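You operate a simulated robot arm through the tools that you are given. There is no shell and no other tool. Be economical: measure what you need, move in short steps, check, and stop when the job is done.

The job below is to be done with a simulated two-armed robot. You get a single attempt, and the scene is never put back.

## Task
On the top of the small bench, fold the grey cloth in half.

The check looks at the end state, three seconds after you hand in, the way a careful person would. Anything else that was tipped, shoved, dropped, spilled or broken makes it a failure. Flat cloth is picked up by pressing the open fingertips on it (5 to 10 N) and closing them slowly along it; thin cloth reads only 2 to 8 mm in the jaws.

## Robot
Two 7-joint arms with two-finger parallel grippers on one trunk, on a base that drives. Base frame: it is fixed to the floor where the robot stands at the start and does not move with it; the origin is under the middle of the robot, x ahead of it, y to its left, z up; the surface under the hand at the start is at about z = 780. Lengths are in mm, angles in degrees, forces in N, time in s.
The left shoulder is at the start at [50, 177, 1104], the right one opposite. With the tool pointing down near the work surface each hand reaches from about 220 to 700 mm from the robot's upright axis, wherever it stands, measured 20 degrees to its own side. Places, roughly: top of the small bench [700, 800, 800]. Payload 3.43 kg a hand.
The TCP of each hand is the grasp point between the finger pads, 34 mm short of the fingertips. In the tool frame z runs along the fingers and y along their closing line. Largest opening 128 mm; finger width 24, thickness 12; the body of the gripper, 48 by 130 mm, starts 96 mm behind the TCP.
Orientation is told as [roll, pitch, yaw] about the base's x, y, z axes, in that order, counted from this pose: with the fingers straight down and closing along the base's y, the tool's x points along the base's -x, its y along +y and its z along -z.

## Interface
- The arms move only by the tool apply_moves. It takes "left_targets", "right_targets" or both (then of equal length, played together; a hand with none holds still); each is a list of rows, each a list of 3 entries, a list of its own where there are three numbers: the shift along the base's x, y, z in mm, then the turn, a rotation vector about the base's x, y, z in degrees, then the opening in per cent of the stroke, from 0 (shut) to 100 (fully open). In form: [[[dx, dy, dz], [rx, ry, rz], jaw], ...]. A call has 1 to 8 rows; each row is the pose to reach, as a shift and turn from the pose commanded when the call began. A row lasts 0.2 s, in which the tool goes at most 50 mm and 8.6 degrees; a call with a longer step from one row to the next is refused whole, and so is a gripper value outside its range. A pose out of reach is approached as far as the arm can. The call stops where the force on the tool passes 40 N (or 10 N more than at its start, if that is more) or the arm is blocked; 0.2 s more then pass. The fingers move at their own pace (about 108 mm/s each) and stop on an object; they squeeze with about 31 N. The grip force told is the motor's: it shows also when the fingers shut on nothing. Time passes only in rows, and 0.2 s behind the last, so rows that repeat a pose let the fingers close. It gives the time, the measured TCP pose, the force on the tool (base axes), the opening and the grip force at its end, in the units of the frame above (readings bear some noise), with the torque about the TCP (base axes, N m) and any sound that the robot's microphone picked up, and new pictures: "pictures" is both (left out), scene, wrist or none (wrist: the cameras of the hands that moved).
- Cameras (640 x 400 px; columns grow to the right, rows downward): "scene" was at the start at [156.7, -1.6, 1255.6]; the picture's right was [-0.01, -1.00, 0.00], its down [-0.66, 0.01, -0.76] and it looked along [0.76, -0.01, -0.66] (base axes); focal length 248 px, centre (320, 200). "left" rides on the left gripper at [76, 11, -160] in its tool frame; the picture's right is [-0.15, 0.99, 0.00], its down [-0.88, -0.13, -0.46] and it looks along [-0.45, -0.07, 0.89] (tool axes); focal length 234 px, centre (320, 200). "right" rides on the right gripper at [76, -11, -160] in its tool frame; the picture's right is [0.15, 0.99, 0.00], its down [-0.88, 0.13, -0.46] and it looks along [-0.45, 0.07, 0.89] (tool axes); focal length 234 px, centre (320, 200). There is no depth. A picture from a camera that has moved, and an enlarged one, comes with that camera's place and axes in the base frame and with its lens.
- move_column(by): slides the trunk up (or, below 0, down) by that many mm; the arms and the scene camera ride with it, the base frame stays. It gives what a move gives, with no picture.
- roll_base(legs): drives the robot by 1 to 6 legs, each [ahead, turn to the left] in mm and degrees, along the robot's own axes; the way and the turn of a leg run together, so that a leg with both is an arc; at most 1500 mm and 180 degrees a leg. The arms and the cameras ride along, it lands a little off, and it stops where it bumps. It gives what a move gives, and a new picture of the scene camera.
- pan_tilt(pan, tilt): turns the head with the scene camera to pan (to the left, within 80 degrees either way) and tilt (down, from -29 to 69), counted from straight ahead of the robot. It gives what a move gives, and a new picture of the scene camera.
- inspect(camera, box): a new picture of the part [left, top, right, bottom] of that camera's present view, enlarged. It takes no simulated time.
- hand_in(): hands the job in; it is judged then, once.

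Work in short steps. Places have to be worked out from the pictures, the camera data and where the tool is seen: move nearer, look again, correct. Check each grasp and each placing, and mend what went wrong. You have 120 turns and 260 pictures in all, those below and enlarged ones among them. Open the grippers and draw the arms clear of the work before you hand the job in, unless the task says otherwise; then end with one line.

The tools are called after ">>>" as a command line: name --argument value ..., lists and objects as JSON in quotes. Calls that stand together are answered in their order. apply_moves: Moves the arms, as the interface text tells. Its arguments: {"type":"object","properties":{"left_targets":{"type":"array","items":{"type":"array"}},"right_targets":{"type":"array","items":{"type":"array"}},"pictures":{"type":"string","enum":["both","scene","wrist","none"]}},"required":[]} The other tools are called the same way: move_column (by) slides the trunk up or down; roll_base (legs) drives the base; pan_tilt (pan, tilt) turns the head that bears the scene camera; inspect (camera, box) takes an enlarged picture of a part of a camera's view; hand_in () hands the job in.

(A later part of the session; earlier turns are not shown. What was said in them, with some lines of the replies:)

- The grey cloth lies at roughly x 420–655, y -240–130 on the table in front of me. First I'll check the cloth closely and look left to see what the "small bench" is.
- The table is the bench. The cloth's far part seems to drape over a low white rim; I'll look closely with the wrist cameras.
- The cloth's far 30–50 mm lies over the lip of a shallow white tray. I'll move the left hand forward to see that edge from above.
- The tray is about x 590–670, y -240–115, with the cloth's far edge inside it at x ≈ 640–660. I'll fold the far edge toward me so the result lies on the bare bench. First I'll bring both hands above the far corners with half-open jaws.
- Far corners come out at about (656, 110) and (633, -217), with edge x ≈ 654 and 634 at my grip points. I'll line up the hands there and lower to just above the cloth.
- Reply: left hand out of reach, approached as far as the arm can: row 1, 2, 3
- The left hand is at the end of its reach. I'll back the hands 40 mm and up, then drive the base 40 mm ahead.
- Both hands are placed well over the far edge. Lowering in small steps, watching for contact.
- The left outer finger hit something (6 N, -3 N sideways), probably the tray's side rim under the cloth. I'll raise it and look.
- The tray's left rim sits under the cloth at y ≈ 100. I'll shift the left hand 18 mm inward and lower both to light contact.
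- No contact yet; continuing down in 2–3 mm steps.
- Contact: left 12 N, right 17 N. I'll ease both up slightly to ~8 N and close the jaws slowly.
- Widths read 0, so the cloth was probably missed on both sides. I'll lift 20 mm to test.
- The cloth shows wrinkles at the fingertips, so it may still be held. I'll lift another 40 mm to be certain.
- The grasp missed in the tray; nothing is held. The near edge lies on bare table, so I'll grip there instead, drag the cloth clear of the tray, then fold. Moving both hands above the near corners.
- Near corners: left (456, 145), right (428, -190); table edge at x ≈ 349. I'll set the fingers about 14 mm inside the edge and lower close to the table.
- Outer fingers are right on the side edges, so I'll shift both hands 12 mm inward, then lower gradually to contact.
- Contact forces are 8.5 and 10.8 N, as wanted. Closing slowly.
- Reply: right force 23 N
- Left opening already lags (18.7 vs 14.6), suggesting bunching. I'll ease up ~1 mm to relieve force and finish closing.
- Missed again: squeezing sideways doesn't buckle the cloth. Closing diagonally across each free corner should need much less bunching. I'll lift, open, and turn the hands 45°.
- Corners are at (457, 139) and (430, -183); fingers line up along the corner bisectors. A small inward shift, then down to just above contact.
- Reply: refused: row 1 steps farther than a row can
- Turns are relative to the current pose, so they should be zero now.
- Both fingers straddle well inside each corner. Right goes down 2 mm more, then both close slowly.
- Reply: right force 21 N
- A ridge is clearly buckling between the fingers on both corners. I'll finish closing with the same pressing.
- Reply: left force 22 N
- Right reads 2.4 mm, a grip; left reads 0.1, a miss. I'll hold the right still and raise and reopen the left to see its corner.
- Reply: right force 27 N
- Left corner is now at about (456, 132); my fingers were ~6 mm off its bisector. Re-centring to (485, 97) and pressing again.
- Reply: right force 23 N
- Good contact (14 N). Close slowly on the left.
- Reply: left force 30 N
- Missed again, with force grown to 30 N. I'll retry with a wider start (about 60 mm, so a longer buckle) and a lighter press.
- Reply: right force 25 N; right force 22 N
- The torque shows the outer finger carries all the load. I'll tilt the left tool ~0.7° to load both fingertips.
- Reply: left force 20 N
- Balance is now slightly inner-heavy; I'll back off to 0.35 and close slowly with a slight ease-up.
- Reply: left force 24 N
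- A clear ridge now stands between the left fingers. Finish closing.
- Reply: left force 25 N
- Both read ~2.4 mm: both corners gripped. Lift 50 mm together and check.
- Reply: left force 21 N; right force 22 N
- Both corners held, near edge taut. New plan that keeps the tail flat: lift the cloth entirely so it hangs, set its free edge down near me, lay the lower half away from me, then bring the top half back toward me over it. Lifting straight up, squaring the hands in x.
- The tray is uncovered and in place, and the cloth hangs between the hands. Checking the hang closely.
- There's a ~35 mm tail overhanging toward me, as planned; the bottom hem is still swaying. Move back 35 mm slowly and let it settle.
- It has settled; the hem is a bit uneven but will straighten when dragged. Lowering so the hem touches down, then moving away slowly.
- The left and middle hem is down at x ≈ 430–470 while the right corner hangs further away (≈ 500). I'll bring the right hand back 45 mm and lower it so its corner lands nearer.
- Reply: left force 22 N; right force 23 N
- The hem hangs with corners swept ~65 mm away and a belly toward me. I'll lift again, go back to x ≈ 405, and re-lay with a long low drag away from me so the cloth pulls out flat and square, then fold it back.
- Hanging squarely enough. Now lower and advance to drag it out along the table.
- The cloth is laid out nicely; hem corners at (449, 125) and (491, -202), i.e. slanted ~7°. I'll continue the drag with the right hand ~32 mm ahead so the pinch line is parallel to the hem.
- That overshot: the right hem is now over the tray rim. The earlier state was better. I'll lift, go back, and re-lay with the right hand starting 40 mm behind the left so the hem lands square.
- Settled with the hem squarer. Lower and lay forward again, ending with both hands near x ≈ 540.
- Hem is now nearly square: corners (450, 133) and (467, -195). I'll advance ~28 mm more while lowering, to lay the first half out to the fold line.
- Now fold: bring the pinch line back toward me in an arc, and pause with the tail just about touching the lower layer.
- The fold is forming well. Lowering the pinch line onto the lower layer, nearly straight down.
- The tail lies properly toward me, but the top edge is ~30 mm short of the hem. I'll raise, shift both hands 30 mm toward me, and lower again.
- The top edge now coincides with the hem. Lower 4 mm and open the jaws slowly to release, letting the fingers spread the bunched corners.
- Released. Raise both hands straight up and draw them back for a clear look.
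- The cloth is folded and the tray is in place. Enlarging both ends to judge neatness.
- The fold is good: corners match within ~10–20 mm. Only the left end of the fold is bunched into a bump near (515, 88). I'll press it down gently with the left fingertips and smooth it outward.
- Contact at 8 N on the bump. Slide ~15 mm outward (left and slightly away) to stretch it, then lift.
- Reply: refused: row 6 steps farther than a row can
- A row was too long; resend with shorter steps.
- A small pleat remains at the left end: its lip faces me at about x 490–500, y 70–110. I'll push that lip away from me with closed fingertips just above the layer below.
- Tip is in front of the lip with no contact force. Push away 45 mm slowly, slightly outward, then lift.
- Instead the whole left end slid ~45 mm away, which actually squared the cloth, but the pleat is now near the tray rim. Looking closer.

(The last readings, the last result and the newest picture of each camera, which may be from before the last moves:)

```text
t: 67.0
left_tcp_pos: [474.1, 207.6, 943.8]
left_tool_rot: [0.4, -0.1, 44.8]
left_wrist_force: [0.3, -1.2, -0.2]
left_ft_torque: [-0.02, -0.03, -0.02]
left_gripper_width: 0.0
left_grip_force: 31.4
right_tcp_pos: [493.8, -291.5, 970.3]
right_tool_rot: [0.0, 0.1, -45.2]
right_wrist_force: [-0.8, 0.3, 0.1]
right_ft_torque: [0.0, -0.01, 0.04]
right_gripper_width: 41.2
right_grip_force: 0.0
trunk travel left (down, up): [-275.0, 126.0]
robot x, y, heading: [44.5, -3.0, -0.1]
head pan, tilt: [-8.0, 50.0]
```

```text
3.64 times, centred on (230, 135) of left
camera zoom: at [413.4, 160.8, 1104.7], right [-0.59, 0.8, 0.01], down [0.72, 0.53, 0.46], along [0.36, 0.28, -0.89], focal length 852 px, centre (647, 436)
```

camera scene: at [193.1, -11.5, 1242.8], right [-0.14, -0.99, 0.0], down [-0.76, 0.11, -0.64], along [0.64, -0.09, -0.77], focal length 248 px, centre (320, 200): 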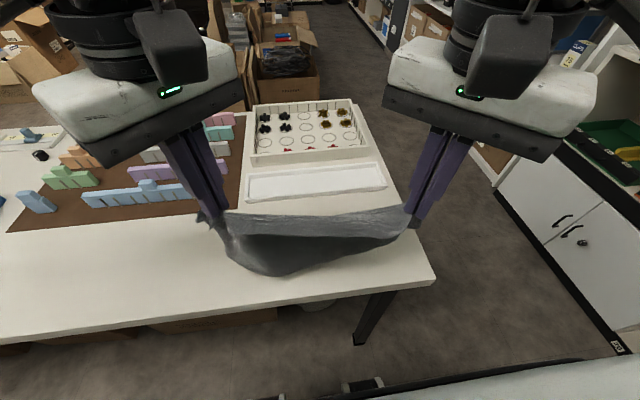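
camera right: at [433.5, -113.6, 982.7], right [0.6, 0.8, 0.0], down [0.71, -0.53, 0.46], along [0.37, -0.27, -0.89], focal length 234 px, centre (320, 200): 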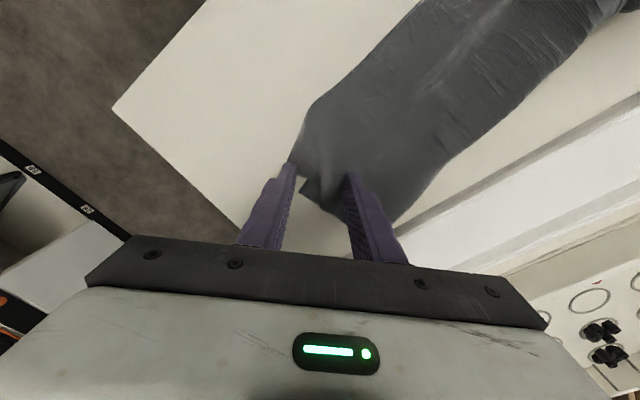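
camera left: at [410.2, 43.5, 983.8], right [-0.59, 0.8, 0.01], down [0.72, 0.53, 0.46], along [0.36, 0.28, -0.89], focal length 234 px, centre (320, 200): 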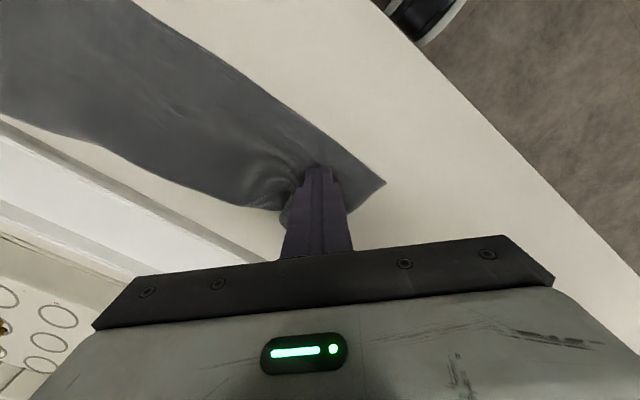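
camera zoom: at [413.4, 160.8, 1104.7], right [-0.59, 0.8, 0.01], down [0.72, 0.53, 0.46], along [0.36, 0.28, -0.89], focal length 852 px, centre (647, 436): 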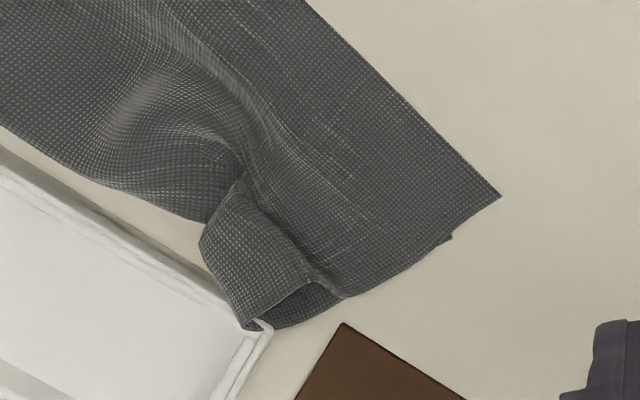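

The layers match well; only the loop at the fold's left end is turned up and leans on the tray corner. I'll press on the flat part at (520, 112) and drag the left end 35 mm back toward me, clear of the tray and square.

>>> apply_moves --left_targets '[[[15, -35, -15], [0, 0, 0], 20], [[30, -70, -40], [0, 0, 0], 20], [[45, -95, -70], [0, 0, 0], 20], [[45, -95, -100], [0, 0, 0], 20], [[45, -95, -118], [0, 0, 0], 20], [[45, -95, -125], [0, 0, 0], 20]]' --pictures "wrist"

```text
t: 68.4
left_tcp_pos: [519.9, 111.2, 822.9]
left_tool_rot: [0.4, -0.2, 44.8]
left_wrist_force: [-0.3, -0.6, -0.3]
left_ft_torque: [-0.02, 0.03, 0.03]
left_gripper_width: 25.7
left_grip_force: 0.1
right_tcp_pos: [494.6, -290.7, 970.3]
right_tool_rot: [0.0, 0.0, -45.2]
right_wrist_force: [0.1, 0.0, -0.3]
right_ft_torque: [0.05, -0.01, -0.02]
right_gripper_width: 41.1
right_grip_force: 0.2
trunk travel left (down, up): [-275.0, 126.0]
robot x, y, heading: [46.7, 1.2, -0.1]
head pan, tilt: [-8.0, 50.0]
camera left: at [459.2, 65.7, 982.4], right [-0.59, 0.81, 0.01], down [0.72, 0.53, 0.46], along [0.36, 0.28, -0.89], focal length 234 px, centre (320, 200)
```

left: 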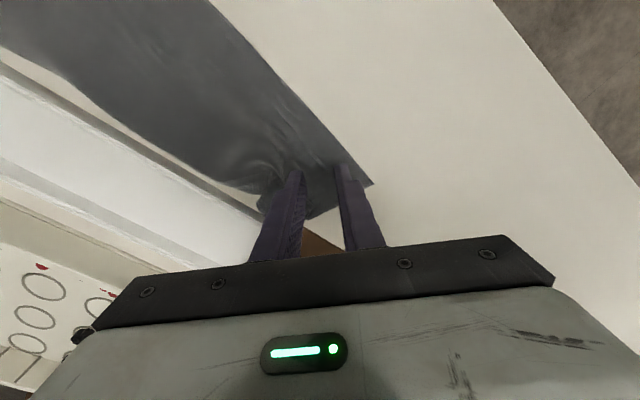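

Fingers are above the flat layered part. Press down ~6 mm and drag 35 mm toward me, then lift.

>>> apply_moves --left_targets '[[[0, 0, -4], [0, 0, 0], 20], [[0, 0, -7], [0, 0, 0], 20], [[-9, 0, -7], [0, 0, 0], 20], [[-18, 0, -7], [0, 0, 0], 20], [[-27, 0, -7], [0, 0, 0], 20], [[-35, 0, -7], [0, 0, 0], 20], [[-35, 0, 20], [0, 0, 0], 20], [[-35, 0, 65], [0, 0, 0], 20]]' --pictures "wrist"

>>> inspect --camera "scene" --box '[215, 165, 395, 275]'

```text
t: 70.2
left_tcp_pos: [480.7, 114.4, 882.4]
left_tool_rot: [0.7, 0.1, 44.8]
left_wrist_force: [0.4, 0.3, 0.1]
left_ft_torque: [0.01, 0.0, -0.04]
left_gripper_width: 25.3
left_grip_force: 0.0
right_tcp_pos: [494.6, -291.9, 969.1]
right_tool_rot: [0.0, -0.1, -45.2]
right_wrist_force: [-0.1, 0.8, 0.0]
right_ft_torque: [-0.03, -0.04, 0.03]
right_gripper_width: 40.8
right_grip_force: 0.2
trunk travel left (down, up): [-275.0, 126.0]
robot x, y, heading: [41.4, 1.2, -0.0]
head pan, tilt: [-8.0, 50.0]
camera left: at [420.8, 68.6, 1043.5], right [-0.59, 0.8, 0.01], down [0.72, 0.52, 0.45], along [0.36, 0.28, -0.89], focal length 234 px, centre (320, 200)
```

left: 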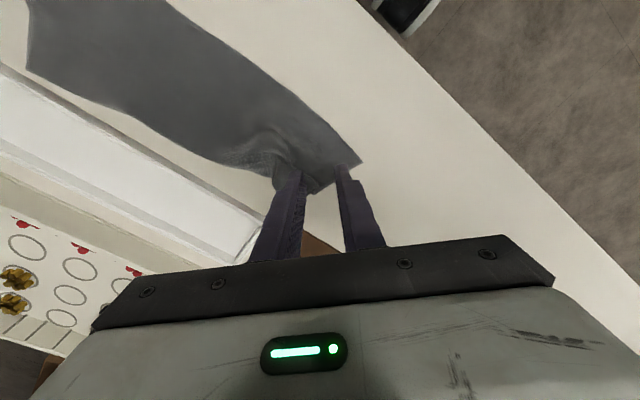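

```text
3.56 times, centred on (305, 220) of scene
camera zoom: at [193.0, -11.6, 1242.6], right [-0.14, -0.99, 0.0], down [-0.76, 0.11, -0.64], along [0.64, -0.09, -0.77], focal length 880 px, centre (373, 129)
```

zoom: 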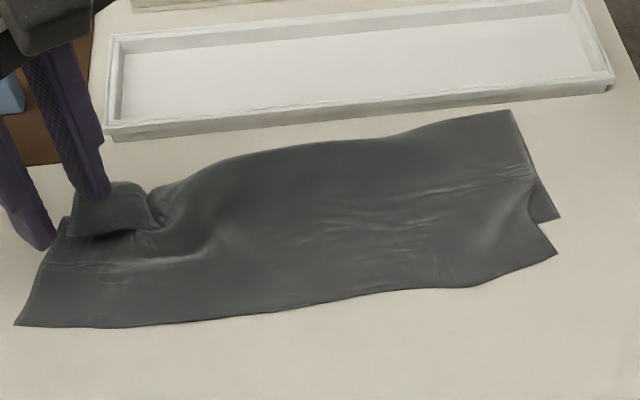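

The cloth is clear of the tray and well matched. I'll push the turned-up loop away again, this time higher (tip ~12 mm above the table) so only the loop lip is touched and the lower layers stay.

>>> apply_moves --left_targets '[[[0, -12, -20], [0, 0, 0], 0], [[2, -12, -45], [0, 0, 0], 0], [[4, -12, -56], [0, 0, 0], 0], [[14, -12, -56], [0, 0, 0], 0], [[26, -12, -56], [0, 0, 0], 0], [[38, -12, -56], [0, 0, 0], 0], [[50, -12, -56], [0, 0, 0], 0], [[60, -12, -57], [0, 0, 0], 0]]' --pictures "wrist"

>>> inspect --camera "scene" --box '[215, 165, 395, 275]'

```text
t: 72.0
left_tcp_pos: [543.0, 102.8, 828.6]
left_tool_rot: [0.5, -0.2, 44.9]
left_wrist_force: [-0.1, 0.0, -0.3]
left_ft_torque: [-0.01, -0.02, 0.0]
left_gripper_width: 0.0
left_grip_force: 31.6
right_tcp_pos: [492.9, -292.4, 969.9]
right_tool_rot: [0.0, 0.0, -45.2]
right_wrist_force: [-0.8, -0.5, -0.2]
right_ft_torque: [-0.02, 0.0, 0.02]
right_gripper_width: 40.9
right_grip_force: 0.1
trunk travel left (down, up): [-275.0, 126.0]
robot x, y, heading: [46.4, 0.6, 0.0]
head pan, tilt: [-8.0, 50.0]
camera left: at [482.5, 56.1, 989.3], right [-0.59, 0.81, 0.01], down [0.72, 0.52, 0.46], along [0.36, 0.28, -0.89], focal length 234 px, centre (320, 200)
```

left: 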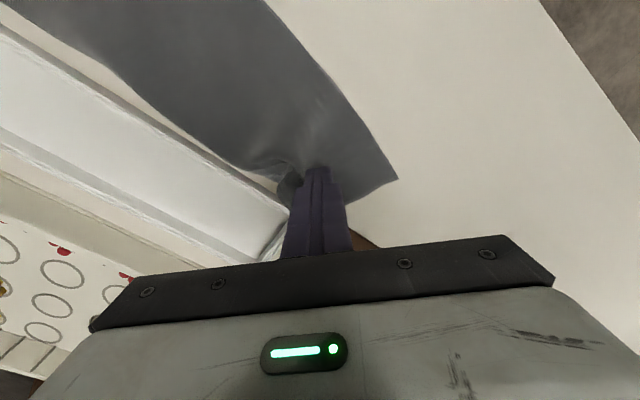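

```text
3.56 times, centred on (305, 220) of scene
camera zoom: at [193.1, -11.5, 1242.8], right [-0.14, -0.99, 0.0], down [-0.76, 0.11, -0.64], along [0.64, -0.09, -0.77], focal length 880 px, centre (373, 129)
```

zoom: 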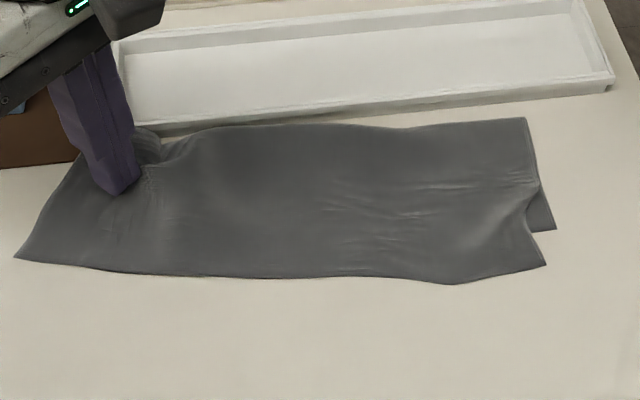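

It moved as one again; the cloth now looks very square. I'll lift clear and look at what's left of the loop.

>>> apply_moves --left_targets '[[[-3, 0, 30], [0, 0, 0], 0], [[-5, 0, 70], [0, 0, 0], 0], [[-10, 35, 95], [0, 0, 0], 0], [[-30, 70, 115], [0, 0, 0], 0], [[-55, 105, 125], [0, 0, 0], 0]]' --pictures "none"

>>> inspect --camera "scene" --box '[205, 165, 395, 275]'

>>> inspect --camera "left" --box '[130, 60, 310, 190]'

```text
t: 73.2
left_tcp_pos: [490.6, 207.9, 954.5]
left_tool_rot: [0.5, 0.0, 44.8]
left_wrist_force: [-0.3, 0.2, 0.2]
left_ft_torque: [-0.01, -0.01, 0.0]
left_gripper_width: 0.1
left_grip_force: 31.1
right_tcp_pos: [493.0, -291.9, 970.3]
right_tool_rot: [0.0, 0.0, -45.2]
right_wrist_force: [-0.3, 0.6, -0.4]
right_ft_torque: [0.01, -0.02, -0.01]
right_gripper_width: 40.9
right_grip_force: 0.1
trunk travel left (down, up): [-275.0, 126.0]
robot x, y, heading: [44.7, -2.7, 0.1]
head pan, tilt: [-8.0, 50.0]
```

```text
3.37 times, centred on (300, 220) of scene
camera zoom: at [192.8, -11.0, 1242.9], right [-0.14, -0.99, 0.0], down [-0.76, 0.11, -0.64], along [0.64, -0.09, -0.77], focal length 834 px, centre (387, 133)
```

zoom: 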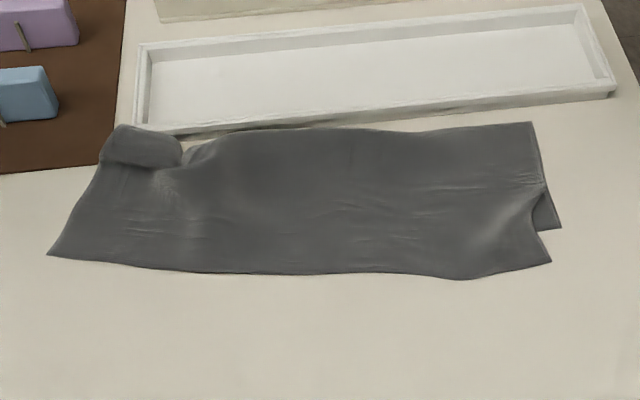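

```text
3.08 times, centred on (220, 125) of left
camera zoom: at [429.0, 162.0, 1114.6], right [-0.59, 0.81, 0.01], down [0.72, 0.52, 0.46], along [0.36, 0.28, -0.89], focal length 720 px, centre (628, 431)
```

zoom: 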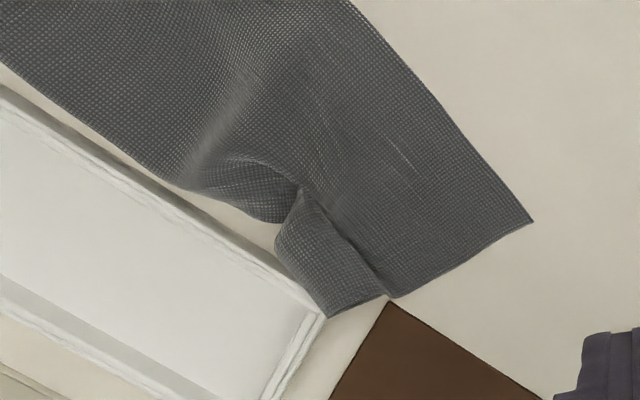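

Nearly tidy; the loop just reaches the tray corner. One last press-and-drag of the left end ~28 mm toward me to square it and clear the tray.

>>> apply_moves --left_targets '[[[15, -30, -20], [0, 0, 0], 20], [[30, -60, -50], [0, 0, 0], 20], [[42, -88, -80], [0, 0, 0], 20], [[42, -88, -115], [0, 0, 0], 20], [[42, -88, -134], [0, 0, 0], 20], [[42, -88, -138.5], [0, 0, 0], 20]]' --pictures "none"

>>> apply_moves --left_targets '[[[-1, 0, -0.5], [0, 0, 0], 20], [[-10, 0, -0.5], [0, 0, 0], 20], [[-19, 0, -0.5], [0, 0, 0], 20], [[-28, 0, -0.5], [0, 0, 0], 20], [[-28, 0, 25], [0, 0, 0], 20], [[-28, 0, 65], [0, 0, 0], 20], [[-35, 35, 90], [0, 0, 0], 20], [[-50, 75, 110], [0, 0, 0], 20]]' --pictures "none"

>>> inspect --camera "scene" --box '[205, 165, 395, 275]'

>>> inspect --camera "left" --box '[130, 60, 350, 220]'

```text
t: 74.6
left_tcp_pos: [534.4, 120.5, 818.5]
left_tool_rot: [0.2, -0.2, 44.9]
left_wrist_force: [-1.9, 1.6, 11.4]
left_ft_torque: [-0.02, -0.17, -0.01]
left_gripper_width: 25.0
left_grip_force: 0.0
right_tcp_pos: [493.1, -292.6, 971.3]
right_tool_rot: [0.2, 0.0, -45.2]
right_wrist_force: [0.5, -1.3, -0.1]
right_ft_torque: [0.01, 0.01, 0.02]
right_gripper_width: 40.9
right_grip_force: 0.0
trunk travel left (down, up): [-275.0, 126.0]
robot x, y, heading: [42.6, 3.4, 0.0]
head pan, tilt: [-8.0, 50.0]
```

```text
t: 76.4
left_tcp_pos: [481.7, 194.9, 926.7]
left_tool_rot: [0.4, 0.0, 44.8]
left_wrist_force: [0.2, 0.3, 0.2]
left_ft_torque: [0.01, 0.0, 0.0]
left_gripper_width: 25.6
left_grip_force: 0.1
right_tcp_pos: [493.4, -291.5, 971.4]
right_tool_rot: [0.0, 0.0, -45.2]
right_wrist_force: [0.3, 0.3, 0.0]
right_ft_torque: [-0.04, 0.0, -0.02]
right_gripper_width: 41.1
right_grip_force: 0.1
trunk travel left (down, up): [-275.0, 126.0]
robot x, y, heading: [46.9, 2.3, 0.0]
head pan, tilt: [-8.0, 50.0]
```

```text
3.37 times, centred on (300, 220) of scene
camera zoom: at [192.8, -11.0, 1242.8], right [-0.14, -0.99, 0.0], down [-0.76, 0.11, -0.64], along [0.64, -0.09, -0.77], focal length 834 px, centre (387, 133)
```

zoom: 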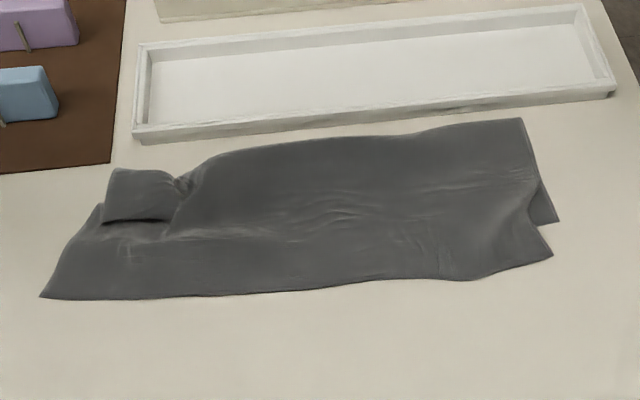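

```text
2.50 times, centred on (240, 140) of left
camera zoom: at [420.3, 149.1, 1087.2], right [-0.59, 0.81, 0.01], down [0.72, 0.53, 0.46], along [0.36, 0.28, -0.89], focal length 585 px, centre (520, 350)
```

zoom: 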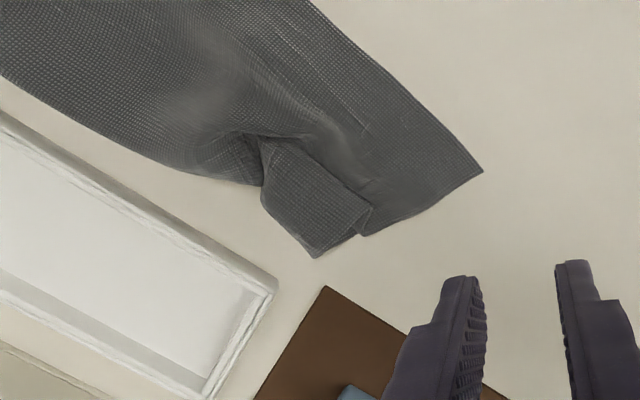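

The cloth is folded in half, square, clear of the tray, with edges matched; only a small pleat at one fold corner remains and further poking risks the alignment. I'll withdraw both hands with open grippers and check the whole scene.

>>> apply_moves --left_targets '[[[-30, 25, 25], [0, 0, 0], 60], [[-60, 50, 50], [0, 0, 0], 100], [[-80, 70, 70], [0, 0, 0], 100]]' --right_targets '[[[-30, -15, 25], [0, 0, 0], 60], [[-60, -25, 45], [0, 0, 0], 100], [[-80, -30, 55], [0, 0, 0], 100]]' --pictures "scene"

```text
t: 77.2
left_tcp_pos: [401.8, 266.6, 997.1]
left_tool_rot: [0.5, -0.1, 44.8]
left_wrist_force: [-1.4, 0.0, 0.0]
left_ft_torque: [0.02, -0.04, 0.01]
left_gripper_width: 128.0
left_grip_force: 0.0
right_tcp_pos: [415.2, -323.4, 1026.2]
right_tool_rot: [0.0, 0.0, -45.2]
right_wrist_force: [-0.3, 0.1, 0.6]
right_ft_torque: [-0.02, -0.01, 0.02]
right_gripper_width: 127.9
right_grip_force: 0.0
trunk travel left (down, up): [-275.0, 126.0]
robot x, y, heading: [43.2, 0.4, 0.1]
head pan, tilt: [-8.0, 50.0]
camera scene: at [192.5, -11.4, 1242.9], right [-0.14, -0.99, 0.0], down [-0.76, 0.11, -0.64], along [0.64, -0.09, -0.77], focal length 248 px, centre (320, 200)
```

scene: 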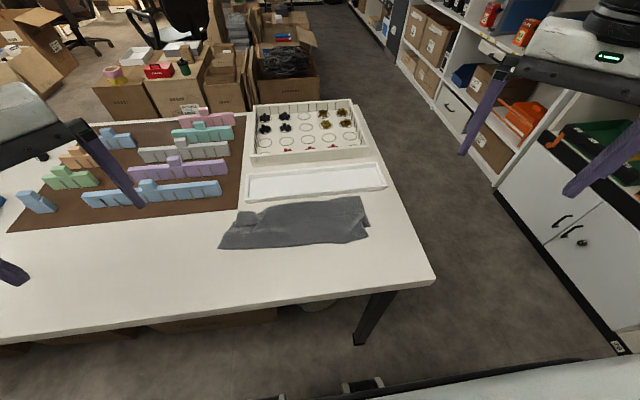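

Everything else looks undisturbed, the cloth is folded, and both hands are clear with grippers open. Handing in.

>>> hand_in

```text
The job is handed in.
```

I folded the grey cloth in half on the bare top of the small bench, with its edges matching to within about 20 mm; a small pleat is left at the left end of the fold, and nothing else looks moved.
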